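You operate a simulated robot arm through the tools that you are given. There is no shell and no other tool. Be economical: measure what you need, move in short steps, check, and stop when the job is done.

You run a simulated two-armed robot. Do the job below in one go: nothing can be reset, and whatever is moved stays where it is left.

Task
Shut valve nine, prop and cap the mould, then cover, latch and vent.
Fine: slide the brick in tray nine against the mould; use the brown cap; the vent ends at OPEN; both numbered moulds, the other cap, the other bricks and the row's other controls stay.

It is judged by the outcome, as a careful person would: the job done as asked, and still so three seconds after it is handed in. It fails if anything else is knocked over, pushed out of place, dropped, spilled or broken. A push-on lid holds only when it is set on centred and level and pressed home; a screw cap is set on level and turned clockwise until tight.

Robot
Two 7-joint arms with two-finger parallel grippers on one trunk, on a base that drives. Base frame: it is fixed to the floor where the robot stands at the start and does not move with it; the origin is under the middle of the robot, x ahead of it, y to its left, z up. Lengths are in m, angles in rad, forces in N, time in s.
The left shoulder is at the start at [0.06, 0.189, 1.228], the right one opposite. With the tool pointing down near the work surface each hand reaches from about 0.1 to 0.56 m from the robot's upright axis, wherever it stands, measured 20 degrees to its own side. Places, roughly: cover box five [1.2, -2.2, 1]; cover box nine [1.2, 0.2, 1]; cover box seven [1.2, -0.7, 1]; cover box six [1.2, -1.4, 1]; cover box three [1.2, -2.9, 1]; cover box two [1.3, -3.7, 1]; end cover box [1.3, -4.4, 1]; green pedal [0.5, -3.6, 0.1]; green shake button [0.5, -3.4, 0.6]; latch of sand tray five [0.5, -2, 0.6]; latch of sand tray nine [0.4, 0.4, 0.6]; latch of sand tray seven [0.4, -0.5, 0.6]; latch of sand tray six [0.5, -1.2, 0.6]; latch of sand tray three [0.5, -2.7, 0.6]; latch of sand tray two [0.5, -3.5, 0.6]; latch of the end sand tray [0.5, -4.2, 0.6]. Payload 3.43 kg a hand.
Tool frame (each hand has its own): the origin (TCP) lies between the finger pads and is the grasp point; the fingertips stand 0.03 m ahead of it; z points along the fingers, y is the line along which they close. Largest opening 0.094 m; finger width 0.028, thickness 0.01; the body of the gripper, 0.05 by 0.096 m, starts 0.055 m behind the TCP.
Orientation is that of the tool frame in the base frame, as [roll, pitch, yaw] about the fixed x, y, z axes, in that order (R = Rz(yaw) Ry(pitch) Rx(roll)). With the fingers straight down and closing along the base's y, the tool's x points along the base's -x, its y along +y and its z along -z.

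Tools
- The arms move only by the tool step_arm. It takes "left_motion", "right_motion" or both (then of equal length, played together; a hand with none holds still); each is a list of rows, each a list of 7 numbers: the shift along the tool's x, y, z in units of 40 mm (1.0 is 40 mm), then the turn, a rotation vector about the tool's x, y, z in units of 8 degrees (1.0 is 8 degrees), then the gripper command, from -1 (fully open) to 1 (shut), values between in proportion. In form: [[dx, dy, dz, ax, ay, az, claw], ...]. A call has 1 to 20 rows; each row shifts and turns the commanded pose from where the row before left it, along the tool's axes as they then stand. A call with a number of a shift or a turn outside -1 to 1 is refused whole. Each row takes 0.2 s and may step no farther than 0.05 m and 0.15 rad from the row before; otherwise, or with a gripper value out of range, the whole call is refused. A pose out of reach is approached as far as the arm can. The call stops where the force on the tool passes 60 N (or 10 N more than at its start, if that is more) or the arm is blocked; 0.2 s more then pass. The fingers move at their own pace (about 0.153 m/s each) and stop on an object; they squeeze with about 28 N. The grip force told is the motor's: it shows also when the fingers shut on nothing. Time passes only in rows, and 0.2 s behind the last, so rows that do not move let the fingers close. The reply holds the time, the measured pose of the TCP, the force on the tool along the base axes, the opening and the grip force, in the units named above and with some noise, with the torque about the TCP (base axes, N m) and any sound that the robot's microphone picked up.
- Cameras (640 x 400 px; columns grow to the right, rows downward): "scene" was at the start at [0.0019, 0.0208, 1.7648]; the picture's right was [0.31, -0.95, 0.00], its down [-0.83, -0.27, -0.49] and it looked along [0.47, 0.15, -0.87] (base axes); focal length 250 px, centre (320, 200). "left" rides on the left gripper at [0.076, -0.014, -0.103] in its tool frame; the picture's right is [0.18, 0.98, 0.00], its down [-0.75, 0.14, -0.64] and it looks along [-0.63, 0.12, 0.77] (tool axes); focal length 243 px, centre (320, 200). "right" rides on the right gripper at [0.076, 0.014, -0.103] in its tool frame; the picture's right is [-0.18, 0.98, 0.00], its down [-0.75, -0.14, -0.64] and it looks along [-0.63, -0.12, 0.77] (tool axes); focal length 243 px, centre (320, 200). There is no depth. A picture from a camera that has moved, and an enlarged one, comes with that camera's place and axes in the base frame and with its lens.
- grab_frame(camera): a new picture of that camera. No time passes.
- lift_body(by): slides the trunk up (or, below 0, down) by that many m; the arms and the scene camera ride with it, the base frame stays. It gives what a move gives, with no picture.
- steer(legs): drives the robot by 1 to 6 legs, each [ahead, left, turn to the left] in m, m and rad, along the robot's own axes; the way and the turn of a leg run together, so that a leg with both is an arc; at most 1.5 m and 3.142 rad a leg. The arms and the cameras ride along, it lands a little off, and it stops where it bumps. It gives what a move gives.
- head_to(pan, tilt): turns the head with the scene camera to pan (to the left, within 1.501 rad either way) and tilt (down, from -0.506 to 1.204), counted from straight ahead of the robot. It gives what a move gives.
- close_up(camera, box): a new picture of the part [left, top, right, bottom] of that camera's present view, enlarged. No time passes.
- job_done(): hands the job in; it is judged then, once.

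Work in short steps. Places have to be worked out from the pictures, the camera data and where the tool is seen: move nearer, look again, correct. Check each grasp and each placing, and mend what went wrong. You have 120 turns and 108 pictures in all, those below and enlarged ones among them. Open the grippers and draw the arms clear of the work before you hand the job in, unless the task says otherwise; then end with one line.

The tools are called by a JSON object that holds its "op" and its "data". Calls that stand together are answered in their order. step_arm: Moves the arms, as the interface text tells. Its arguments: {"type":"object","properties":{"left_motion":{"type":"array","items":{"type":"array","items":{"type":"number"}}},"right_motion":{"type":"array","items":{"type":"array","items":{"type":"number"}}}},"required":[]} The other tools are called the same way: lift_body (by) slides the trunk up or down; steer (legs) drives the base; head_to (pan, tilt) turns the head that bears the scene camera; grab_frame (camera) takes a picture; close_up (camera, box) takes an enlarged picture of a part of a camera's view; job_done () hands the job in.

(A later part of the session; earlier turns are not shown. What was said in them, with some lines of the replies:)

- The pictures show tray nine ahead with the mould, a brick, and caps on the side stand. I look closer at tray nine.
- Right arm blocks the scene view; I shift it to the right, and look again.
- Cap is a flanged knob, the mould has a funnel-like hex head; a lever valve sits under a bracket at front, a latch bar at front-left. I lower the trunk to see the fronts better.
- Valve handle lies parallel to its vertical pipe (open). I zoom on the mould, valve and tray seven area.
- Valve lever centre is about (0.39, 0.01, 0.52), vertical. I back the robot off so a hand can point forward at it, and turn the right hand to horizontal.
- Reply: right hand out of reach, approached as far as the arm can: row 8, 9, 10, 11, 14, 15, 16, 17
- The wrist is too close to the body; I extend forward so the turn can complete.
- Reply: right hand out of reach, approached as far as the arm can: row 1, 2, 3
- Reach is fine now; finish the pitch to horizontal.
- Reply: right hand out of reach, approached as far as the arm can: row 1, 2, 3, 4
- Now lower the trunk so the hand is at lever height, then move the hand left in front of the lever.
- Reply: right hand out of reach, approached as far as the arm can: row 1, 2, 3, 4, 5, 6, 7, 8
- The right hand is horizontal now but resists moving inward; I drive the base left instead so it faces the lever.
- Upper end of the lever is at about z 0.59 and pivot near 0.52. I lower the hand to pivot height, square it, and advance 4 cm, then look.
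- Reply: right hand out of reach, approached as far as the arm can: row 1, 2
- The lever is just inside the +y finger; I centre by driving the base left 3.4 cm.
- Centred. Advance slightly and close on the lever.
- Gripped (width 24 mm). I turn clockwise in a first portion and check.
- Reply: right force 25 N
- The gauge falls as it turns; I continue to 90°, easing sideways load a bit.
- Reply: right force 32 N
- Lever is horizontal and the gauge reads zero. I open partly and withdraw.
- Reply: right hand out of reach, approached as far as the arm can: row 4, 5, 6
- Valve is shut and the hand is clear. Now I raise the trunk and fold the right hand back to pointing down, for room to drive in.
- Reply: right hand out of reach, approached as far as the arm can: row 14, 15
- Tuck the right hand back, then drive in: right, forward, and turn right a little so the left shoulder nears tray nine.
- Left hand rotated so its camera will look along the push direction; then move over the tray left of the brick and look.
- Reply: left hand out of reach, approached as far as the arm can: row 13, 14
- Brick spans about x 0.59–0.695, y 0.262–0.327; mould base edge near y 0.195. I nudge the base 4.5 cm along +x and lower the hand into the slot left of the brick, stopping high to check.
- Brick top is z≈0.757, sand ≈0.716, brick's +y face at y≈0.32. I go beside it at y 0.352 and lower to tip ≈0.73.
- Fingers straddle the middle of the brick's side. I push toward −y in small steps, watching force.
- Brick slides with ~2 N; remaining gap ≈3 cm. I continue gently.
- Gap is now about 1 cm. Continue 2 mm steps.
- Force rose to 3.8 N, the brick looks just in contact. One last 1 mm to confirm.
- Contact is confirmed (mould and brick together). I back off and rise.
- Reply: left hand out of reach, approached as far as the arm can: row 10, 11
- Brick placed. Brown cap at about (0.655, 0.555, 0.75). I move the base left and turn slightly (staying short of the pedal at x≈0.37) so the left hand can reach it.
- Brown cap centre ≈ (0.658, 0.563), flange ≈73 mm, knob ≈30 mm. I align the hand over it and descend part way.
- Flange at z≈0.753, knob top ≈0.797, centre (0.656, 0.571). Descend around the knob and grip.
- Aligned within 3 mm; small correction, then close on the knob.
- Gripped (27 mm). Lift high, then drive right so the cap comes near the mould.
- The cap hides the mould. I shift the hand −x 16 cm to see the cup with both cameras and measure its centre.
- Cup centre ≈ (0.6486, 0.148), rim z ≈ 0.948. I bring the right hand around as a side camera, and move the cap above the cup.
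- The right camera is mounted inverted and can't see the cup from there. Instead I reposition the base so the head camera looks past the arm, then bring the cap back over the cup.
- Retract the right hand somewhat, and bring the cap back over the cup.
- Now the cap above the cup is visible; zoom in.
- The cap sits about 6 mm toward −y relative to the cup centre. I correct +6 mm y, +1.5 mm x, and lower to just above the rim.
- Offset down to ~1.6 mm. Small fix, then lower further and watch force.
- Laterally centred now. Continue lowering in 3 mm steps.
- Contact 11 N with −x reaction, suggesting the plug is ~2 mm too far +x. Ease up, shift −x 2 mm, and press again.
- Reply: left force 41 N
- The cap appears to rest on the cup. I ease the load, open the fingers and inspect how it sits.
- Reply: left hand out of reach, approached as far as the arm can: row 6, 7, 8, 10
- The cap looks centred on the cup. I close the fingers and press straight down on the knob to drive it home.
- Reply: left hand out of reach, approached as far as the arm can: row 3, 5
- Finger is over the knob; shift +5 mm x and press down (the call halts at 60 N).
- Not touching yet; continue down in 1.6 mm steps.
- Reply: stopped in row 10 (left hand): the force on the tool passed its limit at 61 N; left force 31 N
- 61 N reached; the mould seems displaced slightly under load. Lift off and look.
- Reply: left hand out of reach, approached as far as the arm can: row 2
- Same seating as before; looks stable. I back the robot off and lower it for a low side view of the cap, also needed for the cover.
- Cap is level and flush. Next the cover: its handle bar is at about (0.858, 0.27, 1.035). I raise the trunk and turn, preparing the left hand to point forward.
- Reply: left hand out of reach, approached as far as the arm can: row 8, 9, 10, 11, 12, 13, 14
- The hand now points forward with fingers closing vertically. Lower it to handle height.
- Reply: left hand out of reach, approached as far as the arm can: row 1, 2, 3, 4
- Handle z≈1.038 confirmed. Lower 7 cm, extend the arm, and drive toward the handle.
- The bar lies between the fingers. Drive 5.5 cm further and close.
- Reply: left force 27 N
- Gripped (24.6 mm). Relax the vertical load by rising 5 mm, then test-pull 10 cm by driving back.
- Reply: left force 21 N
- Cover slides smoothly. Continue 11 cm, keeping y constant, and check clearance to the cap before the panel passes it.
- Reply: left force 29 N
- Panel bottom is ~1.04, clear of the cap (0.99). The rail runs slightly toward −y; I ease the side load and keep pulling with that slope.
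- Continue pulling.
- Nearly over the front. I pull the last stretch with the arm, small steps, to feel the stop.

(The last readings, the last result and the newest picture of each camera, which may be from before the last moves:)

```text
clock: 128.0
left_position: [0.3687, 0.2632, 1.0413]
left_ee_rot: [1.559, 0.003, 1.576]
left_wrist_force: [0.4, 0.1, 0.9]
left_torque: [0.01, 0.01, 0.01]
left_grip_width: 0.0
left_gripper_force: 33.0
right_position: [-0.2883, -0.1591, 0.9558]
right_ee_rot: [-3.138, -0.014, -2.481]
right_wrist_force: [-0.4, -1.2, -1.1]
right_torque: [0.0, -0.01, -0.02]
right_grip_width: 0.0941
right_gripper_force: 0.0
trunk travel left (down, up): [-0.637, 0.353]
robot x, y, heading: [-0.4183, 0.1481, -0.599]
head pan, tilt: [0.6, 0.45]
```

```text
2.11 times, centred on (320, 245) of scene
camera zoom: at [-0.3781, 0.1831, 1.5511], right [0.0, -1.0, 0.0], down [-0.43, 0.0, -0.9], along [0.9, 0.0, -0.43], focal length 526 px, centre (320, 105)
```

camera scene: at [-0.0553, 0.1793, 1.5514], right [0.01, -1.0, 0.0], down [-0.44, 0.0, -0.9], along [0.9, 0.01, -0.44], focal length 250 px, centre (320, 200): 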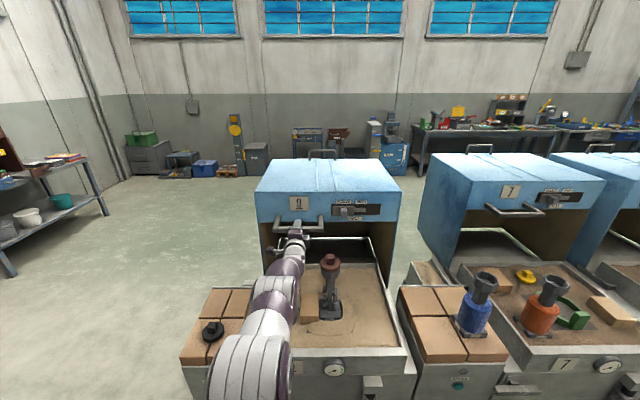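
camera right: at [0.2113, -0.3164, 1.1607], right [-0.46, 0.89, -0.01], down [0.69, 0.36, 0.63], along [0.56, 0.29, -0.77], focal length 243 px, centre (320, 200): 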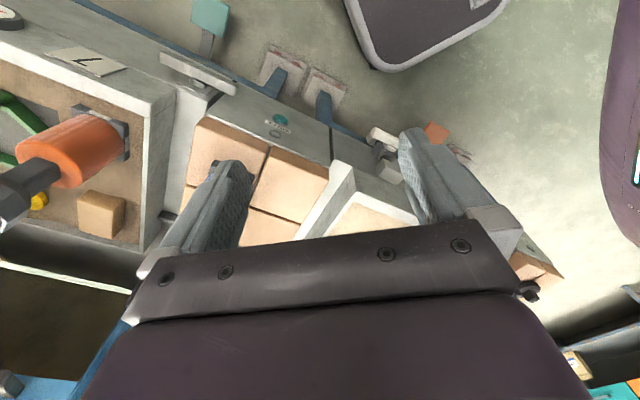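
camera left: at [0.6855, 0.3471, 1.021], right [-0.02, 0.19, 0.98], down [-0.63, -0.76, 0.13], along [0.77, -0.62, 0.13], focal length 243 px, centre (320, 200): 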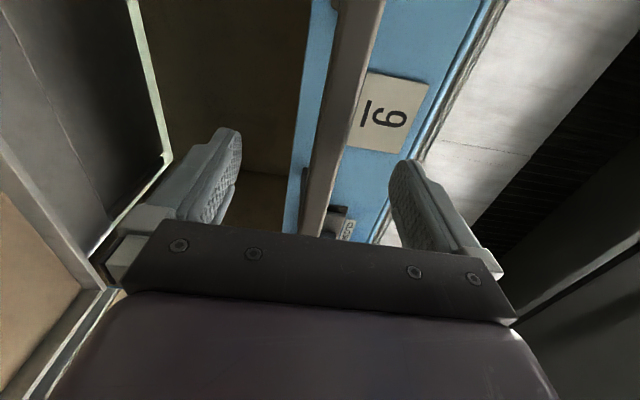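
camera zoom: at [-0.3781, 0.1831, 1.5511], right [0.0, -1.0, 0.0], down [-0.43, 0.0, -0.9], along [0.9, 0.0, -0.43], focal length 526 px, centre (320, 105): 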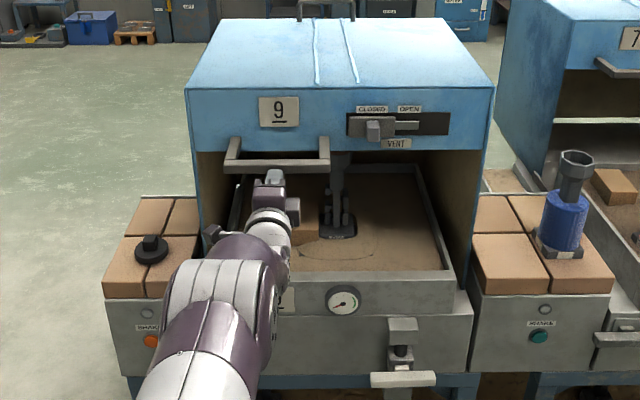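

Fingers slipped off with the cover not moving further — possibly the stop. I inspect the cover's lower corners.

{"op": "close_up", "data": {"camera": "scene", "box": [355, 220, 405, 270]}}

{"op": "step_arm", "data": {"left_motion": [[0, 0, -1, 0, 0, 0, -1], [0, 0, -1, 0, 0, 0, -1], [0, 0, 0, 0, 0, 0, -1]]}}

{"op": "close_up", "data": {"camera": "scene", "box": [240, 210, 330, 310]}}

```text
8.00 times, centred on (380, 245) of scene
camera zoom: at [-0.3781, 0.1831, 1.5511], right [0.0, -1.0, 0.0], down [-0.43, 0.0, -0.9], along [0.9, 0.0, -0.43], focal length 2000 px, centre (-160, -160)
```

zoom: 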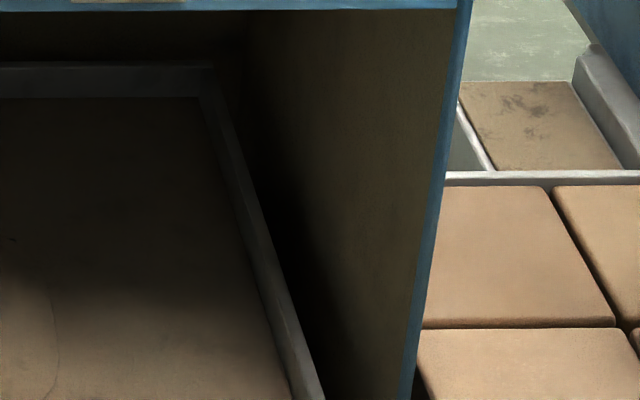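

```text
clock: 128.8
left_position: [0.2904, 0.2627, 1.041]
left_ee_rot: [1.554, 0.004, 1.579]
left_wrist_force: [-0.5, 0.5, 0.0]
left_torque: [0.01, 0.01, 0.02]
left_grip_width: 0.0942
left_gripper_force: 0.0
right_position: [-0.2854, -0.1595, 0.9556]
right_ee_rot: [-3.138, -0.015, -2.481]
right_wrist_force: [0.2, 0.8, 0.2]
right_torque: [-0.04, 0.02, -0.01]
right_grip_width: 0.0939
right_gripper_force: 0.0
trunk travel left (down, up): [-0.637, 0.353]
robot x, y, heading: [-0.4138, 0.1511, -0.598]
head pan, tilt: [0.6, 0.45]
```

```text
4.00 times, centred on (285, 260) of scene
camera zoom: at [-0.3756, 0.183, 1.5513], right [0.0, -1.0, 0.0], down [-0.44, 0.0, -0.9], along [0.9, 0.0, -0.44], focal length 1000 px, centre (460, -40)
```

zoom: 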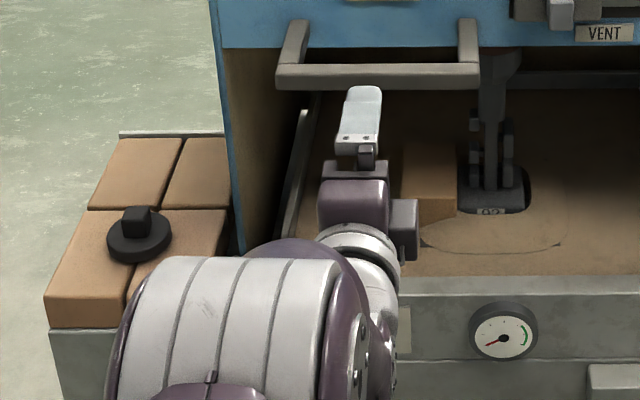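

I shift left/back and lower the trunk so the hand faces the latch and the camera sees the cover's corners.

{"op": "steer", "data": {"legs": [[-0.145, 0.07, 0]]}}

{"op": "lift_body", "data": {"by": -0.42}}

{"op": "head_to", "data": {"pan": 0.55, "tilt": 0.35}}

{"op": "grab_frame", "data": {"camera": "scene"}}

{"op": "grab_frame", "data": {"camera": "left"}}

```text
clock: 130.2
left_position: [0.2075, 0.4073, 1.042]
left_ee_rot: [1.552, 0.004, 1.584]
left_wrist_force: [0.5, -0.5, 0.4]
left_torque: [-0.01, -0.02, 0.02]
left_grip_width: 0.0942
left_gripper_force: 0.1
right_position: [-0.367, -0.0173, 0.9566]
right_ee_rot: [-3.14, -0.015, -2.476]
right_wrist_force: [-0.3, 0.3, -0.2]
right_torque: [-0.04, 0.0, -0.02]
right_grip_width: 0.0939
right_gripper_force: 0.0
trunk travel left (down, up): [-0.637, 0.353]
robot x, y, heading: [-0.5024, 0.292, -0.591]
head pan, tilt: [0.6, 0.45]
```

```text
refused: -0.42 is not a number from -0.4 to 0.4
```

```text
clock: 130.8
left_position: [0.2075, 0.4072, 1.0433]
left_ee_rot: [1.555, 0.003, 1.584]
left_wrist_force: [0.8, 0.0, -1.0]
left_torque: [-0.01, 0.01, 0.0]
left_grip_width: 0.0938
left_gripper_force: 0.1
right_position: [-0.368, -0.0183, 0.9557]
right_ee_rot: [-3.14, -0.014, -2.472]
right_wrist_force: [-0.3, -0.4, 0.0]
right_torque: [0.02, 0.0, 0.01]
right_grip_width: 0.0941
right_gripper_force: 0.0
trunk travel left (down, up): [-0.637, 0.353]
robot x, y, heading: [-0.4988, 0.2865, -0.588]
head pan, tilt: [0.55, 0.351]
```

```text
17 pictures are left
camera scene: at [-0.4582, 0.319, 1.5605], right [-0.04, -1.0, 0.0], down [-0.34, 0.01, -0.94], along [0.94, -0.04, -0.34], focal length 250 px, centre (320, 200)
```

scene: 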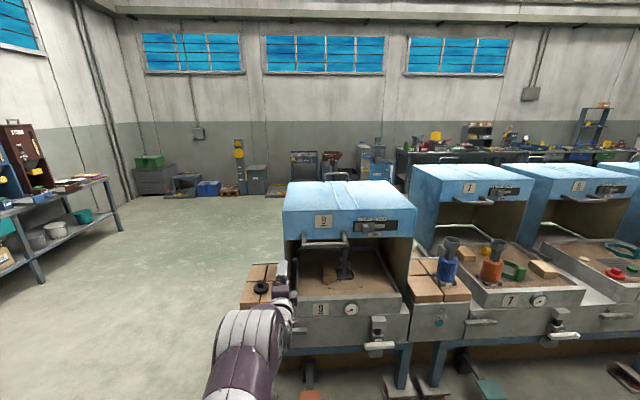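

```text
16 pictures are left
camera left: at [0.1044, 0.4826, 1.0246], right [-0.02, 0.19, 0.98], down [-0.63, -0.76, 0.13], along [0.77, -0.62, 0.13], focal length 243 px, centre (320, 200)
```

left: 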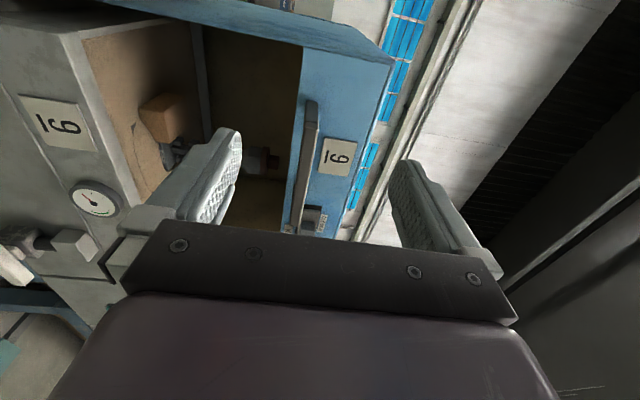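

{"op": "close_up", "data": {"camera": "scene", "box": [270, 180, 430, 360]}}

```text
2.22 times, centred on (350, 270) of scene
camera zoom: at [-0.4582, 0.319, 1.5605], right [-0.04, -1.0, 0.0], down [-0.34, 0.01, -0.94], along [0.94, -0.04, -0.34], focal length 556 px, centre (253, 44)
```

zoom: 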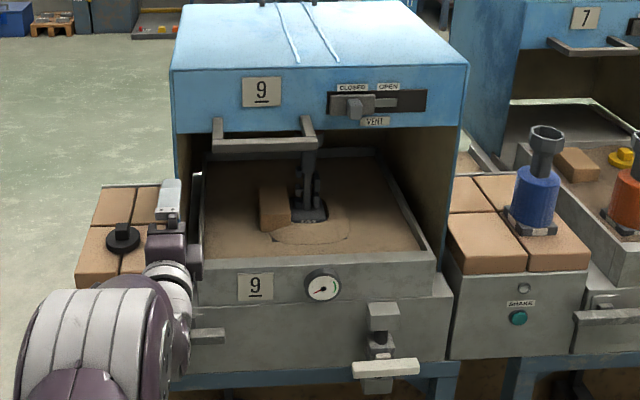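

The cover's front still looks ~8 cm short of the ledge front, so I re-grip the handle deeper and pull again with force readings.

{"op": "steer", "data": {"legs": [[0.223, -0.024, 0], [0.0415, 0.028, 0]]}}

{"op": "step_arm", "data": {"left_motion": [[0, 0, 0, 0, 0, 0, 0.2], [0, 0, 0, 0, 0, 0, 1], [0, 0, 0, 0, 0, 0, 1], [0, 0, 0, 0, 0, 0, 1]]}}

```text
clock: 133.1
left_position: [0.4278, 0.2635, 1.0417]
left_ee_rot: [1.556, 0.002, 1.583]
left_wrist_force: [-0.5, -0.5, 0.3]
left_torque: [0.0, -0.03, 0.02]
left_grip_width: 0.0937
left_gripper_force: 0.0
right_position: [-0.1482, -0.1609, 0.9551]
right_ee_rot: [-3.141, -0.016, -2.475]
right_wrist_force: [1.0, 0.0, 0.3]
right_torque: [0.02, 0.02, -0.02]
right_grip_width: 0.0939
right_gripper_force: 0.2
trunk travel left (down, up): [-0.637, 0.353]
robot x, y, heading: [-0.2817, 0.1468, -0.592]
head pan, tilt: [0.55, 0.351]
```

```text
clock: 134.1
left_position: [0.4259, 0.2636, 1.0455]
left_ee_rot: [1.548, 0.004, 1.583]
left_wrist_force: [2.5, 1.8, 16.2]
left_torque: [0.26, 1.06, -0.16]
left_grip_width: 0.025
left_gripper_force: 45.1
right_position: [-0.1495, -0.1604, 0.9559]
right_ee_rot: [-3.139, -0.011, -2.475]
right_wrist_force: [0.4, -0.2, -0.2]
right_torque: [0.04, -0.02, 0.02]
right_grip_width: 0.094
right_gripper_force: 0.0
trunk travel left (down, up): [-0.637, 0.353]
robot x, y, heading: [-0.2833, 0.1495, -0.591]
head pan, tilt: [0.55, 0.351]
```

Gripped again; pull 2 cm by base and read the force.

{"op": "steer", "data": {"legs": [[-0.0166, -0.011, 0]]}}

{"op": "step_arm", "data": {"left_motion": [[0, 0, 0, 0, 0, 0, 1]]}}

```text
clock: 134.9
left_position: [0.4048, 0.263, 1.0446]
left_ee_rot: [1.549, 0.002, 1.583]
left_wrist_force: [19.8, -0.2, 25.5]
left_torque: [0.29, -0.04, -0.59]
left_grip_width: 0.0245
left_gripper_force: 44.9
right_position: [-0.1686, -0.1614, 0.9554]
right_ee_rot: [-3.14, -0.015, -2.475]
right_wrist_force: [-0.3, 0.4, -0.1]
right_torque: [0.02, -0.03, 0.0]
right_grip_width: 0.0939
right_gripper_force: 0.1
trunk travel left (down, up): [-0.637, 0.353]
robot x, y, heading: [-0.3008, 0.1504, -0.594]
head pan, tilt: [0.55, 0.351]
```

```text
clock: 135.3
left_position: [0.4077, 0.2641, 1.0446]
left_ee_rot: [1.546, 0.004, 1.582]
left_wrist_force: [0.9, -2.7, 2.5]
left_torque: [0.33, -0.35, 0.49]
left_grip_width: 0.0247
left_gripper_force: 44.9
right_position: [-0.1696, -0.1605, 0.9547]
right_ee_rot: [-3.139, -0.015, -2.474]
right_wrist_force: [-0.1, 0.2, 0.1]
right_torque: [-0.01, 0.02, 0.0]
right_grip_width: 0.094
right_gripper_force: 0.1
trunk travel left (down, up): [-0.637, 0.353]
robot x, y, heading: [-0.3026, 0.1467, -0.595]
head pan, tilt: [0.55, 0.351]
```

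{"op": "close_up", "data": {"camera": "scene", "box": [260, 190, 420, 320]}}

```text
3.08 times, centred on (340, 255) of scene
camera zoom: at [-0.2598, 0.1759, 1.5603], right [-0.04, -1.0, 0.0], down [-0.34, 0.01, -0.94], along [0.94, -0.04, -0.34], focal length 769 px, centre (258, 31)
```

zoom: 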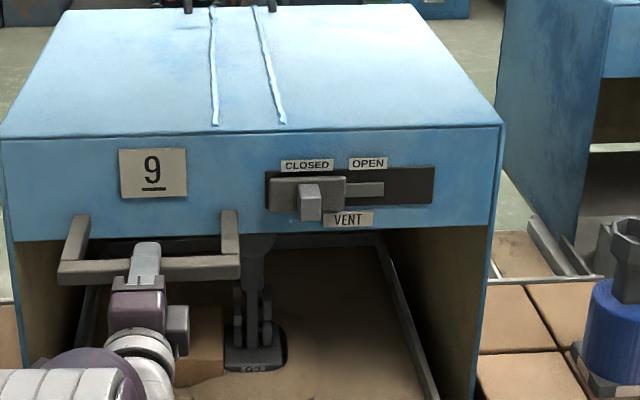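

Ambiguous. I pull another 3 cm: if the cover were stuck, the fingers would come off the bar.

{"op": "steer", "data": {"legs": [[-0.025, -0.0165, 0]]}}

```text
clock: 136.1
left_position: [0.3759, 0.2647, 1.0424]
left_ee_rot: [1.552, 0.005, 1.583]
left_wrist_force: [-0.2, -0.9, -0.4]
left_torque: [-0.03, 0.0, 0.0]
left_grip_width: 0.0002
left_gripper_force: 33.3
right_position: [-0.1993, -0.1611, 0.9562]
right_ee_rot: [-3.139, -0.013, -2.474]
right_wrist_force: [0.2, 1.4, 0.6]
right_torque: [-0.02, 0.02, 0.0]
right_grip_width: 0.0938
right_gripper_force: 0.0
trunk travel left (down, up): [-0.637, 0.353]
robot x, y, heading: [-0.3291, 0.1457, -0.588]
head pan, tilt: [0.55, 0.351]
```

The fingers came off again with the cover fixed after exactly ~0.42 m travel: it is at its stop. Now the latch: I back off left, lower the trunk, and look at the latch.

{"op": "steer", "data": {"legs": [[-0.16, 0.069, 0]]}}

{"op": "lift_body", "data": {"by": -0.4}}

{"op": "lift_body", "data": {"by": -0.045}}

{"op": "step_arm", "data": {"left_motion": [[0, 0, 0, 0, 0, 0, -1], [0, 0, 0, 0, 0, 0, -1], [0, 0, 0, 0, 0, 0, -1]]}}

{"op": "grab_frame", "data": {"camera": "scene"}}

{"op": "grab_frame", "data": {"camera": "left"}}

```text
clock: 137.6
left_position: [0.2846, 0.4094, 1.0432]
left_ee_rot: [1.55, 0.005, 1.582]
left_wrist_force: [-0.4, 0.1, -0.2]
left_torque: [-0.03, -0.02, -0.03]
left_grip_width: 0.0001
left_gripper_force: 33.2
right_position: [-0.2919, -0.0148, 0.9543]
right_ee_rot: [-3.138, -0.014, -2.477]
right_wrist_force: [0.8, 0.7, 0.5]
right_torque: [-0.02, 0.0, -0.04]
right_grip_width: 0.094
right_gripper_force: 0.1
trunk travel left (down, up): [-0.637, 0.353]
robot x, y, heading: [-0.4217, 0.2926, -0.592]
head pan, tilt: [0.55, 0.351]
```

```text
clock: 141.4
left_position: [0.2833, 0.4101, 0.6439]
left_ee_rot: [1.551, 0.002, 1.581]
left_wrist_force: [0.1, 0.3, 0.0]
left_torque: [0.03, 0.0, -0.02]
left_grip_width: 0.0
left_gripper_force: 33.4
right_position: [-0.2918, -0.0159, 0.5555]
right_ee_rot: [-3.138, -0.015, -2.477]
right_wrist_force: [-0.1, -0.6, 0.3]
right_torque: [0.02, 0.02, 0.01]
right_grip_width: 0.094
right_gripper_force: 0.0
trunk travel left (down, up): [-0.237, 0.753]
robot x, y, heading: [-0.4268, 0.2909, -0.597]
head pan, tilt: [0.55, 0.351]
```

```text
clock: 142.3
left_position: [0.2837, 0.4095, 0.5975]
left_ee_rot: [1.55, 0.002, 1.582]
left_wrist_force: [-0.5, -0.9, -0.1]
left_torque: [0.01, -0.01, -0.01]
left_grip_width: 0.0
left_gripper_force: 33.0
right_position: [-0.2908, -0.0151, 0.511]
right_ee_rot: [-3.138, -0.014, -2.476]
right_wrist_force: [-0.6, 0.0, 0.1]
right_torque: [0.01, 0.01, 0.0]
right_grip_width: 0.0941
right_gripper_force: 0.2
trunk travel left (down, up): [-0.192, 0.798]
robot x, y, heading: [-0.4257, 0.2931, -0.588]
head pan, tilt: [0.55, 0.351]
```

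```text
clock: 143.1
left_position: [0.2834, 0.4104, 0.5977]
left_ee_rot: [1.552, 0.004, 1.583]
left_wrist_force: [0.3, 0.5, -0.3]
left_torque: [0.0, 0.01, -0.02]
left_grip_width: 0.0942
left_gripper_force: 0.2
right_position: [-0.2914, -0.0146, 0.5108]
right_ee_rot: [-3.137, -0.016, -2.475]
right_wrist_force: [-0.6, -0.5, -0.6]
right_torque: [0.02, 0.02, -0.02]
right_grip_width: 0.0942
right_gripper_force: 0.1
trunk travel left (down, up): [-0.192, 0.798]
robot x, y, heading: [-0.4245, 0.2909, -0.587]
head pan, tilt: [0.55, 0.351]
```

```text
13 pictures are left
camera scene: at [-0.3818, 0.3222, 1.1156], right [-0.04, -1.0, 0.0], down [-0.34, 0.01, -0.94], along [0.94, -0.04, -0.34], focal length 250 px, centre (320, 200)
```

scene: 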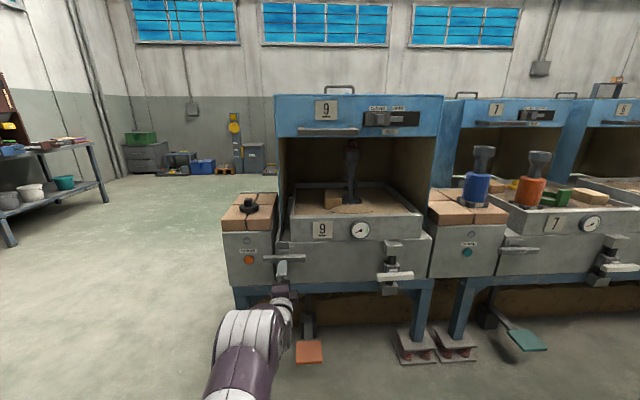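

```text
12 pictures are left
camera left: at [0.1813, 0.4849, 0.5802], right [-0.02, 0.19, 0.98], down [-0.64, -0.76, 0.13], along [0.77, -0.62, 0.14], focal length 243 px, centre (320, 200)
```

left: 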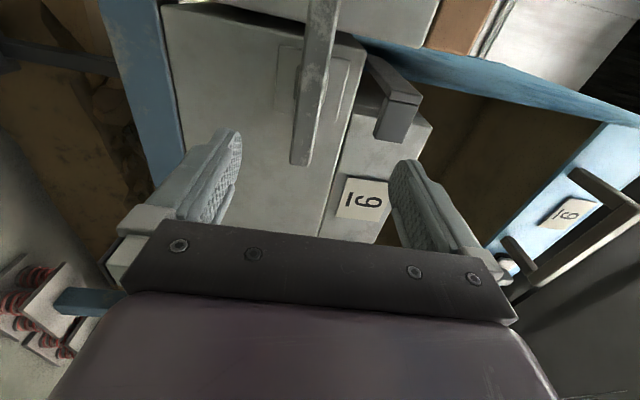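

The closed cover's keeper block now sits right above the latch pivot — the cover is closed. Latch bar at x≈0.42, z≈0.59, pivot y≈0.415. I advance and grip it at the pivot.

{"op": "step_arm", "data": {"left_motion": [[0.12, -0.19, 0.6, 0, 0, 0, -0.3], [0, 0, 0.7, 0, 0, 0, -0.3], [0, 0, 0.7, 0, 0, 0, -0.3], [0, 0, 0.5, 0, 0, 0, -0.3], [0, 0, 0.3, 0, 0, 0, -0.3], [0, 0, 0, 0, 0, 0, 0.3], [0, 0, 0, 0, 0, 0, 1], [0, 0, 0, 0, 0, 0, 1], [0, 0, 0, 0, 0, 0, 1]]}}

{"op": "grab_frame", "data": {"camera": "left"}}

```text
clock: 145.1
left_position: [0.3953, 0.4146, 0.5898]
left_ee_rot: [1.557, 0.004, 1.583]
left_wrist_force: [-8.5, -1.1, -10.3]
left_torque: [-0.05, 1.02, 0.05]
left_grip_width: 0.0238
left_gripper_force: 44.7
right_position: [-0.2907, -0.0154, 0.5106]
right_ee_rot: [-3.139, -0.016, -2.478]
right_wrist_force: [0.2, 0.3, -0.7]
right_torque: [-0.01, 0.01, -0.01]
right_grip_width: 0.0939
right_gripper_force: 0.1
trunk travel left (down, up): [-0.192, 0.798]
robot x, y, heading: [-0.4248, 0.2927, -0.587]
head pan, tilt: [0.55, 0.351]
```

```text
11 pictures are left
camera left: at [0.2928, 0.4907, 0.5725], right [-0.02, 0.19, 0.98], down [-0.64, -0.76, 0.13], along [0.77, -0.62, 0.13], focal length 243 px, centre (320, 200)
```

left: 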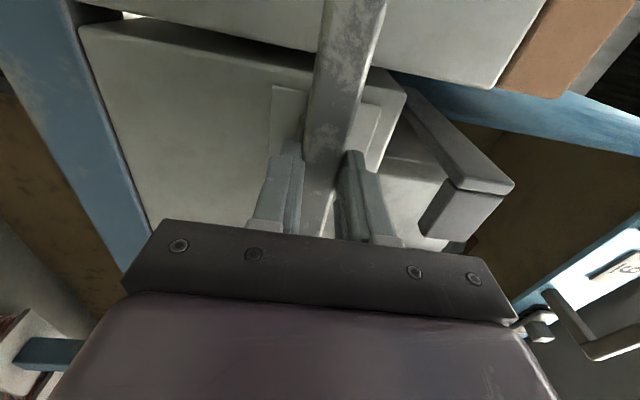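

Gripped (23.8 mm). Turn it a first 32° clockwise and read forces.

{"op": "step_arm", "data": {"left_motion": [[0, 0, 0, 0, 0, 0.7, 1], [0, 0, 0, 0, 0, 0.7, 1], [0, 0, 0, 0, 0, 0.7, 1], [0, 0, 0, 0, 0, 0.7, 1], [0, 0, 0, 0, 0, 0, 1]]}}

```text
clock: 146.3
left_position: [0.3969, 0.4141, 0.5892]
left_ee_rot: [1.556, -0.387, 1.586]
left_wrist_force: [-6.4, -9.4, -17.8]
left_torque: [-2.72, 1.12, -0.43]
left_grip_width: 0.0364
left_gripper_force: 45.6
right_position: [-0.2911, -0.0156, 0.5113]
right_ee_rot: [-3.141, -0.015, -2.477]
right_wrist_force: [0.1, 0.5, -0.6]
right_torque: [-0.01, 0.01, -0.02]
right_grip_width: 0.0939
right_gripper_force: 0.1
trunk travel left (down, up): [-0.192, 0.798]
robot x, y, heading: [-0.4241, 0.2959, -0.59]
head pan, tilt: [0.55, 0.351]
```

Width grew and torque rose: it's at its limit clockwise. Turn back and go the other way.

{"op": "step_arm", "data": {"left_motion": [[0, 0, 0, 0, 0, -0.7, 1], [0, 0, 0, 0, 0, -0.7, 1], [0, 0, 0, 0, 0, -0.7, 1], [0, 0, 0, 0, 0, -0.7, 1], [0, 0, 0, 0, 0, 0, 1], [0, 0, 0, 0, 0, -0.7, 1], [0, 0, 0, 0, 0, -0.7, 1], [0, 0, 0, 0, 0, -0.7, 1], [0, 0, 0, 0, 0, -0.7, 1], [0, 0, 0, 0, 0, 0, 1]]}}

{"op": "grab_frame", "data": {"camera": "left"}}

```text
clock: 148.5
left_position: [0.3976, 0.4185, 0.5894]
left_ee_rot: [1.554, 0.401, 1.579]
left_wrist_force: [-8.8, 26.0, -18.4]
left_torque: [-0.03, 1.42, 0.91]
left_grip_width: 0.0239
left_gripper_force: 44.7
right_position: [-0.291, -0.0132, 0.5101]
right_ee_rot: [-3.137, -0.017, -2.474]
right_wrist_force: [-0.8, 0.7, -0.2]
right_torque: [-0.01, 0.02, -0.04]
right_grip_width: 0.0941
right_gripper_force: 0.0
trunk travel left (down, up): [-0.192, 0.798]
robot x, y, heading: [-0.4245, 0.2941, -0.588]
head pan, tilt: [0.55, 0.351]
```

```text
10 pictures are left
camera left: at [0.2951, 0.4819, 0.5441], right [-0.02, 0.55, 0.83], down [-0.64, -0.65, 0.41], along [0.77, -0.53, 0.37], focal length 243 px, centre (320, 200)
```

left: 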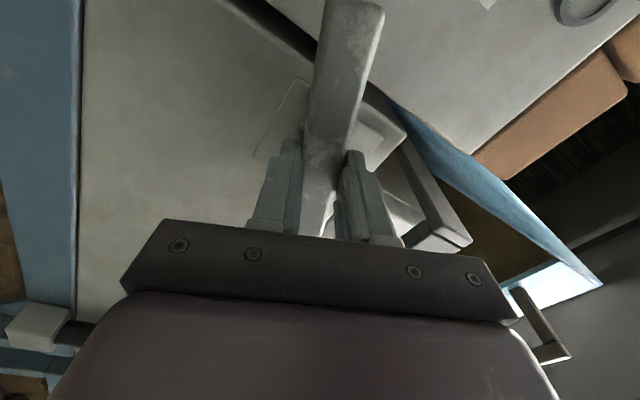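

It turns this way. Continue to 90° with slight easing of the side load.

{"op": "step_arm", "data": {"left_motion": [[0.06, -0.02, 0, 0, 0, -0.7, 1], [0.05, 0, 0, 0, 0, -0.9, 1], [0.04, 0, 0, 0, 0, -1, 1], [0.04, 0, 0, 0, 0, -1, 1], [0.04, 0, 0, 0, 0, -1, 1], [0.03, 0, 0, 0, 0, -1, 1], [0.03, 0, 0, 0, 0, -1, 1], [0.03, 0, 0, 0, 0, -1, 1], [0.02, 0, 0, 0, 0, -0.8, 1], [0, 0, 0, 0, 0, 0, 1]]}}

{"op": "close_up", "data": {"camera": "scene", "box": [230, 210, 350, 310]}}

```text
clock: 150.7
left_position: [0.3968, 0.4177, 0.5895]
left_ee_rot: [0.239, 1.542, 0.243]
left_wrist_force: [22.9, -40.8, 25.4]
left_torque: [0.02, -0.52, 0.15]
left_grip_width: 0.0238
left_gripper_force: 44.8
right_position: [-0.2917, -0.0156, 0.5103]
right_ee_rot: [3.141, -0.008, -2.476]
right_wrist_force: [-0.7, -1.3, 0.1]
right_torque: [0.02, -0.01, 0.02]
right_grip_width: 0.0941
right_gripper_force: 0.0
trunk travel left (down, up): [-0.192, 0.798]
robot x, y, heading: [-0.4232, 0.2923, -0.598]
head pan, tilt: [0.55, 0.351]
```

```text
4.00 times, centred on (290, 260) of scene
camera zoom: at [-0.3834, 0.3181, 1.116], right [-0.04, -1.0, 0.0], down [-0.34, 0.02, -0.94], along [0.94, -0.04, -0.34], focal length 1000 px, centre (440, -40)
```

zoom: 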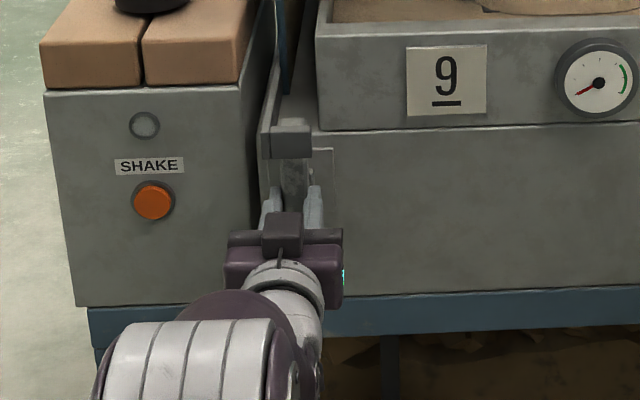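

The latch is upright under the keeper (≈88°). I ease side load, nudge the last bit, then release and withdraw.

{"op": "step_arm", "data": {"left_motion": [[-0.06, -0.1, 0, 0, 0, -0.2, 1], [0, 0, 0, 0, 0, 0, 1], [0, 0, 0, 0, 0, 0, 0], [0, 0, 0, 0, 0, 0, 0], [0, 0, -0.7, 0, 0, 0, 0], [0, 0, -1, 0, 0, 0, 0], [0, 0, -1, 0, 0, 0, 0]]}}

{"op": "close_up", "data": {"camera": "scene", "box": [230, 210, 350, 310]}}

```text
clock: 152.3
left_position: [0.2844, 0.4191, 0.5804]
left_ee_rot: [-0.923, 1.542, -0.912]
left_wrist_force: [0.4, 0.4, -0.2]
left_torque: [0.05, -0.01, 0.02]
left_grip_width: 0.047
left_gripper_force: 0.0
right_position: [-0.2922, -0.0151, 0.5101]
right_ee_rot: [-3.138, -0.013, -2.476]
right_wrist_force: [0.0, -0.2, 0.4]
right_torque: [-0.01, -0.02, -0.01]
right_grip_width: 0.0938
right_gripper_force: 0.2
trunk travel left (down, up): [-0.192, 0.798]
robot x, y, heading: [-0.4249, 0.2946, -0.589]
head pan, tilt: [0.55, 0.351]
```

```text
4.00 times, centred on (290, 260) of scene
camera zoom: at [-0.3817, 0.3221, 1.1155], right [-0.04, -1.0, 0.0], down [-0.34, 0.01, -0.94], along [0.94, -0.04, -0.34], focal length 1000 px, centre (440, -40)
```

zoom: 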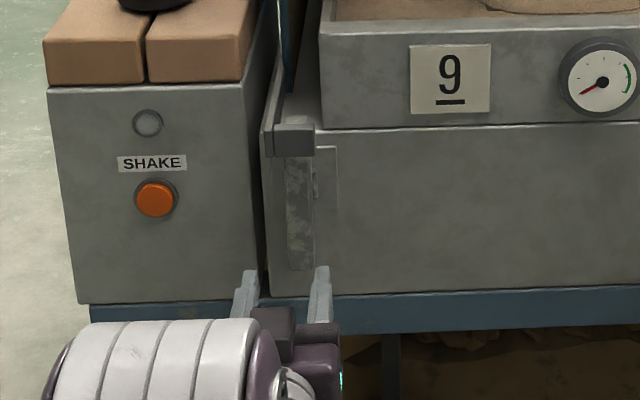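

Latched upright behind the keeper. Next the vent: knob at about (0.45, 0.083, 1.095). I raise the trunk and drive right to face it.

{"op": "lift_body", "data": {"by": 0.4}}

{"op": "lift_body", "data": {"by": 0.113}}

{"op": "steer", "data": {"legs": [[0.187, -0.279, 0]]}}

{"op": "grab_frame", "data": {"camera": "left"}}

{"op": "close_up", "data": {"camera": "scene", "box": [200, 180, 400, 320]}}

```text
clock: 156.1
left_position: [0.2845, 0.4188, 0.9807]
left_ee_rot: [-0.903, 1.538, -0.892]
left_wrist_force: [0.5, 0.0, 0.4]
left_torque: [0.0, -0.03, -0.01]
left_grip_width: 0.0471
left_gripper_force: 0.0
right_position: [-0.2916, -0.0142, 0.9111]
right_ee_rot: [-3.138, -0.015, -2.478]
right_wrist_force: [0.4, 0.1, 0.5]
right_torque: [0.0, 0.02, -0.02]
right_grip_width: 0.0938
right_gripper_force: 0.1
trunk travel left (down, up): [-0.592, 0.398]
robot x, y, heading: [-0.4219, 0.2978, -0.592]
head pan, tilt: [0.55, 0.351]
```

```text
clock: 157.5
left_position: [0.2849, 0.4174, 1.0933]
left_ee_rot: [-0.906, 1.539, -0.896]
left_wrist_force: [0.0, -0.5, 0.1]
left_torque: [-0.01, -0.03, 0.01]
left_grip_width: 0.047
left_gripper_force: 0.1
right_position: [-0.2909, -0.015, 1.0231]
right_ee_rot: [-3.139, -0.014, -2.477]
right_wrist_force: [0.0, -0.1, 1.0]
right_torque: [0.04, -0.01, 0.03]
right_grip_width: 0.0939
right_gripper_force: 0.0
trunk travel left (down, up): [-0.705, 0.285]
robot x, y, heading: [-0.4235, 0.2904, -0.591]
head pan, tilt: [0.55, 0.351]
```

```text
clock: 159.8
left_position: [0.2834, 0.0716, 1.0933]
left_ee_rot: [-0.898, 1.54, -0.888]
left_wrist_force: [-0.6, 0.2, -0.3]
left_torque: [0.01, -0.01, 0.01]
left_grip_width: 0.0468
left_gripper_force: 0.1
right_position: [-0.2924, -0.362, 1.0224]
right_ee_rot: [-3.14, -0.014, -2.476]
right_wrist_force: [0.1, 0.0, -0.5]
right_torque: [-0.01, 0.03, 0.0]
right_grip_width: 0.094
right_gripper_force: 0.0
trunk travel left (down, up): [-0.705, 0.285]
robot x, y, heading: [-0.4298, -0.0527, -0.594]
head pan, tilt: [0.55, 0.351]
```

```text
7 pictures are left
camera left: at [0.1836, 0.0557, 1.015], right [-0.01, 0.98, -0.21], down [-0.66, 0.15, 0.74], along [0.75, 0.14, 0.64], focal length 243 px, centre (320, 200)
```

left: 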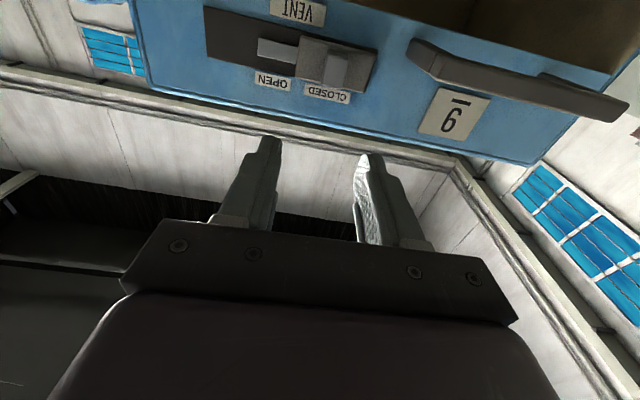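

```text
2.86 times, centred on (300, 250) of scene
camera zoom: at [-0.3833, -0.024, 1.6286], right [-0.04, -1.0, 0.0], down [-0.34, 0.01, -0.94], along [0.94, -0.04, -0.34], focal length 714 px, centre (377, 57)
```

zoom: 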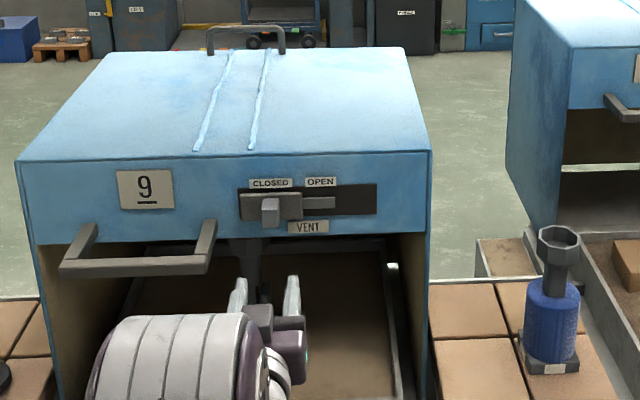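

Knob triangulates to (≈0.49, 0.090, 1.080). Adjust the hand, drive 12 cm closer, and check.

{"op": "step_arm", "data": {"left_motion": [[0.3, 0.45, 0, 0, 0, 0, -0.5], [0, 0, 0, 0, 0, 0, -0.5]]}}

{"op": "steer", "data": {"legs": [[0.104, 0.07, 0]]}}

{"op": "grab_frame", "data": {"camera": "left"}}

```text
clock: 160.4
left_position: [0.2837, 0.0897, 1.0804]
left_ee_rot: [-0.887, 1.54, -0.876]
left_wrist_force: [0.0, -0.1, -0.2]
left_torque: [0.02, 0.03, 0.01]
left_grip_width: 0.0705
left_gripper_force: 0.1
right_position: [-0.2939, -0.3626, 1.0236]
right_ee_rot: [-3.138, -0.014, -2.477]
right_wrist_force: [-1.4, 0.2, -0.3]
right_torque: [0.03, 0.02, 0.01]
right_grip_width: 0.0941
right_gripper_force: 0.1
trunk travel left (down, up): [-0.705, 0.285]
robot x, y, heading: [-0.4223, -0.0491, -0.59]
head pan, tilt: [0.55, 0.351]
```

```text
clock: 161.6
left_position: [0.408, 0.0913, 1.0818]
left_ee_rot: [-0.896, 1.539, -0.89]
left_wrist_force: [0.2, 0.5, 0.6]
left_torque: [-0.03, -0.01, -0.04]
left_grip_width: 0.0708
left_gripper_force: 0.1
right_position: [-0.1696, -0.361, 1.0237]
right_ee_rot: [-3.138, -0.014, -2.477]
right_wrist_force: [0.6, 0.4, 0.4]
right_torque: [0.0, 0.01, -0.02]
right_grip_width: 0.0941
right_gripper_force: 0.2
trunk travel left (down, up): [-0.705, 0.285]
robot x, y, heading: [-0.2999, -0.0518, -0.589]
head pan, tilt: [0.55, 0.351]
```

```text
5 pictures are left
camera left: at [0.3074, 0.0737, 1.0021], right [-0.01, 0.98, -0.21], down [-0.66, 0.15, 0.74], along [0.75, 0.14, 0.64], focal length 243 px, centre (320, 200)
```

left: 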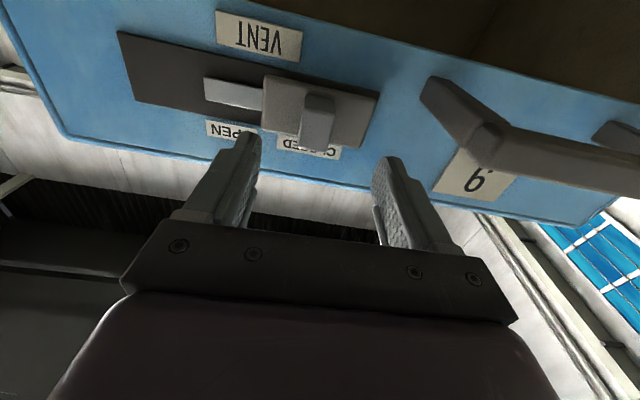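

Knob lies between the fingers at x≈0.48, z≈1.078. Advance 5 cm and grip it.

{"op": "step_arm", "data": {"left_motion": [[0.08, 0, 0.5, 0, 0, 0, -0.5], [0, 0, 0.5, 0, 0, 0, -0.5], [0, 0, 0.28, 0, 0, 0, -0.5], [0, 0, 0, 0, 0, 0, 0.2], [0, 0, 0, 0, 0, 0, 1], [0, 0, 0, 0, 0, 0, 1]]}}

```text
clock: 163.0
left_position: [0.4595, 0.0877, 1.0803]
left_ee_rot: [-0.831, 1.544, -0.823]
left_wrist_force: [0.3, -9.2, -1.1]
left_torque: [1.34, -0.04, 0.18]
left_grip_width: 0.0236
left_gripper_force: 44.7
right_position: [-0.1692, -0.3612, 1.024]
right_ee_rot: [-3.141, -0.011, -2.477]
right_wrist_force: [0.2, 0.1, -0.1]
right_torque: [0.02, -0.02, 0.01]
right_grip_width: 0.0939
right_gripper_force: 0.1
trunk travel left (down, up): [-0.705, 0.285]
robot x, y, heading: [-0.3021, -0.0517, -0.592]
head pan, tilt: [0.55, 0.351]
```

Gripped. Slide it right (−y) in 1 cm steps until it stops.

{"op": "step_arm", "data": {"left_motion": [[0, -0.25, 0, 0, 0, 0, 1], [0, -0.25, 0, 0, 0, 0, 1], [0, -0.25, 0, 0, 0, 0, 1], [0, -0.25, 0, 0, 0, 0, 1], [0, -0.25, 0, 0, 0, 0, 1], [0, -0.25, 0, 0, 0, 0, 1], [0, 0, 0, 0, 0, 0, 1]]}}

```text
clock: 164.6
left_position: [0.4617, 0.0302, 1.0794]
left_ee_rot: [-0.941, 1.541, -0.932]
left_wrist_force: [-4.2, 0.3, -1.2]
left_torque: [1.26, 0.11, 0.37]
left_grip_width: 0.0238
left_gripper_force: 44.9
right_position: [-0.17, -0.3609, 1.0236]
right_ee_rot: [-3.138, -0.013, -2.476]
right_wrist_force: [-0.3, 0.7, 0.1]
right_torque: [0.01, 0.01, -0.03]
right_grip_width: 0.094
right_gripper_force: 0.0
trunk travel left (down, up): [-0.705, 0.285]
robot x, y, heading: [-0.2997, -0.052, -0.592]
head pan, tilt: [0.55, 0.351]
```

Moves freely 5.8 cm so far; continue in smaller steps to the stop.

{"op": "step_arm", "data": {"left_motion": [[0, -0.12, 0, 0, 0, 0, 1], [0, -0.12, 0, 0, 0, 0, 1], [0, -0.12, 0, 0, 0, 0, 1], [0, -0.12, 0, 0, 0, 0, 1], [0, 0, 0, 0, 0, 0, 1]]}}

{"op": "close_up", "data": {"camera": "scene", "box": [200, 200, 400, 340]}}

```text
clock: 165.8
left_position: [0.4619, 0.0167, 1.0801]
left_ee_rot: [-0.986, 1.539, -0.97]
left_wrist_force: [-1.2, 19.0, -2.1]
left_torque: [1.34, -0.31, 0.62]
left_grip_width: 0.0238
left_gripper_force: 44.5
right_position: [-0.1688, -0.3582, 1.0246]
right_ee_rot: [-3.137, -0.015, -2.477]
right_wrist_force: [0.4, 0.6, -0.8]
right_torque: [-0.01, 0.0, -0.03]
right_grip_width: 0.0939
right_gripper_force: 0.0
trunk travel left (down, up): [-0.705, 0.285]
robot x, y, heading: [-0.3005, -0.0507, -0.589]
head pan, tilt: [0.55, 0.351]
```

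```text
2.86 times, centred on (300, 270) of scene
camera zoom: at [-0.2585, -0.0183, 1.6284], right [-0.04, -1.0, 0.0], down [-0.34, 0.01, -0.94], along [0.94, -0.04, -0.34], focal length 714 px, centre (377, 0)
```

zoom: 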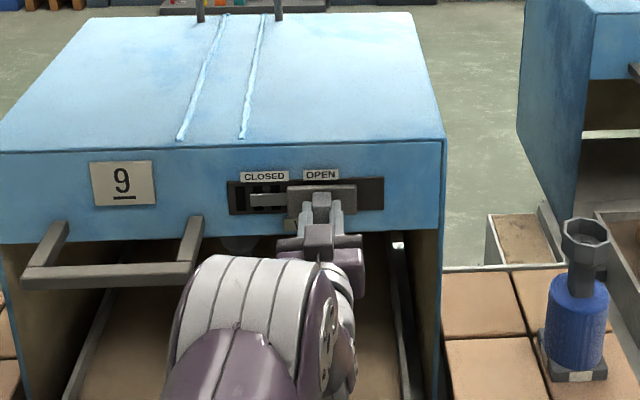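

The slider is under OPEN with the vent holes exposed and it's hit its stop (19 N). Release and withdraw.

{"op": "step_arm", "data": {"left_motion": [[0, 0.05, 0, 0, 0, 0, 1], [0, 0, 0, 0, 0, 0, 0], [0, 0, 0, 0, 0, 0, -0.3], [0, 0, -0.7, 0, 0, 0, -0.3], [0, 0, -1, 0, 0, 0, -0.3], [0, 0, -1, 0, 0, 0, -1], [0, 0, -1, 0, 0, 0, -1]]}}

{"op": "steer", "data": {"legs": [[-0.29, -0.19, 0]]}}

{"op": "grab_frame", "data": {"camera": "scene"}}

{"op": "close_up", "data": {"camera": "scene", "box": [190, 170, 390, 330]}}

```text
clock: 167.4
left_position: [0.3119, 0.0101, 1.0783]
left_ee_rot: [-0.875, 1.54, -0.865]
left_wrist_force: [0.8, 0.2, 0.1]
left_torque: [-0.03, 0.01, -0.03]
left_grip_width: 0.0942
left_gripper_force: 0.1
right_position: [-0.1694, -0.3601, 1.0229]
right_ee_rot: [-3.138, -0.012, -2.476]
right_wrist_force: [-0.5, 0.0, 0.8]
right_torque: [0.04, -0.02, 0.04]
right_grip_width: 0.0937
right_gripper_force: 0.1
trunk travel left (down, up): [-0.705, 0.285]
robot x, y, heading: [-0.2988, -0.0548, -0.591]
head pan, tilt: [0.55, 0.351]
```

```text
clock: 169.7
left_position: [-0.0391, 0.0108, 1.0774]
left_ee_rot: [-0.902, 1.54, -0.893]
left_wrist_force: [-0.2, -0.2, 0.4]
left_torque: [0.01, 0.02, 0.0]
left_grip_width: 0.0938
left_gripper_force: 0.0
right_position: [-0.5218, -0.3589, 1.0227]
right_ee_rot: [-3.137, -0.014, -2.48]
right_wrist_force: [0.7, 0.2, 0.0]
right_torque: [-0.02, 0.01, 0.03]
right_grip_width: 0.0942
right_gripper_force: 0.1
trunk travel left (down, up): [-0.705, 0.285]
robot x, y, heading: [-0.653, -0.0548, -0.596]
head pan, tilt: [0.55, 0.351]
```

```text
3 pictures are left
camera scene: at [-0.6111, -0.0222, 1.6286], right [-0.05, -1.0, 0.0], down [-0.34, 0.02, -0.94], along [0.94, -0.04, -0.34], focal length 250 px, centre (320, 200)
```

scene: 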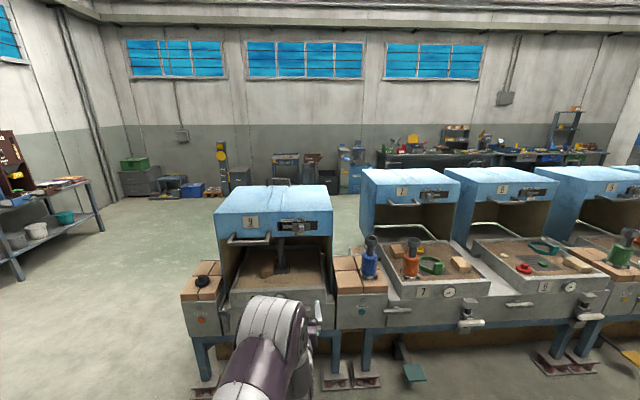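

```text
2.50 times, centred on (290, 250) of scene
camera zoom: at [-0.6111, -0.0222, 1.6286], right [-0.05, -1.0, 0.0], down [-0.34, 0.02, -0.94], along [0.94, -0.04, -0.34], focal length 625 px, centre (395, 75)
```

zoom: 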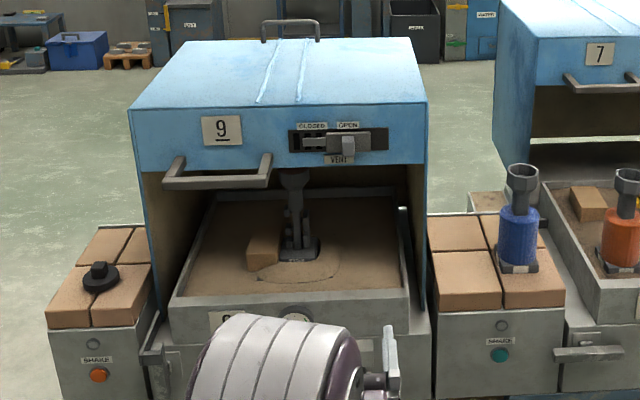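

All looks right. One low view to confirm the cap, valve and brick inside.

{"op": "lift_body", "data": {"by": -0.4}}

{"op": "close_up", "data": {"camera": "scene", "box": [200, 120, 360, 260]}}

```text
clock: 173.6
left_position: [-0.0381, 0.0102, 0.6772]
left_ee_rot: [-0.903, 1.54, -0.895]
left_wrist_force: [0.0, 0.0, 0.2]
left_torque: [0.01, -0.04, 0.02]
left_grip_width: 0.094
left_gripper_force: 0.1
right_position: [-0.5222, -0.3596, 0.6236]
right_ee_rot: [-3.141, -0.014, -2.479]
right_wrist_force: [-0.6, 0.6, 0.6]
right_torque: [0.01, -0.02, 0.01]
right_grip_width: 0.0937
right_gripper_force: 0.1
trunk travel left (down, up): [-0.305, 0.685]
robot x, y, heading: [-0.6537, -0.0538, -0.597]
head pan, tilt: [0.55, 0.351]
```

```text
2.86 times, centred on (280, 190) of scene
camera zoom: at [-0.611, -0.0222, 1.2286], right [-0.05, -1.0, 0.0], down [-0.34, 0.02, -0.94], along [0.94, -0.04, -0.34], focal length 714 px, centre (434, 229)
```

zoom: 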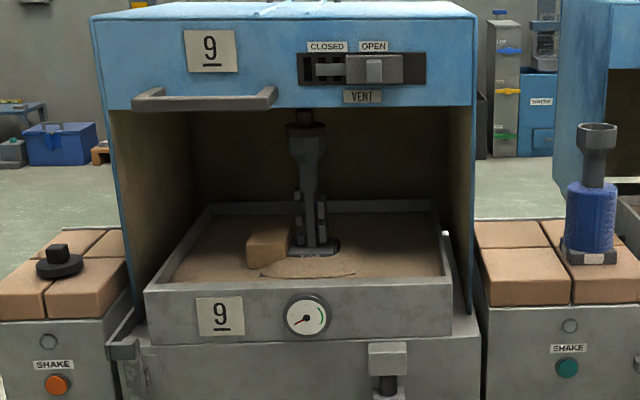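

The cap is level on the mould, the brick is against it, the gauge reads zero, the cover is closed and latched, and the vent is at OPEN. I hand the job in.

{"op": "job_done", "data": {}}

```text
The job is handed in.
```

Valve nine is shut, the brick is against the mould, the brown cap is on level and pressed down, and the cover is closed and latched with the vent at OPEN. The brick nudged the mould by about 1 mm as it made contact.
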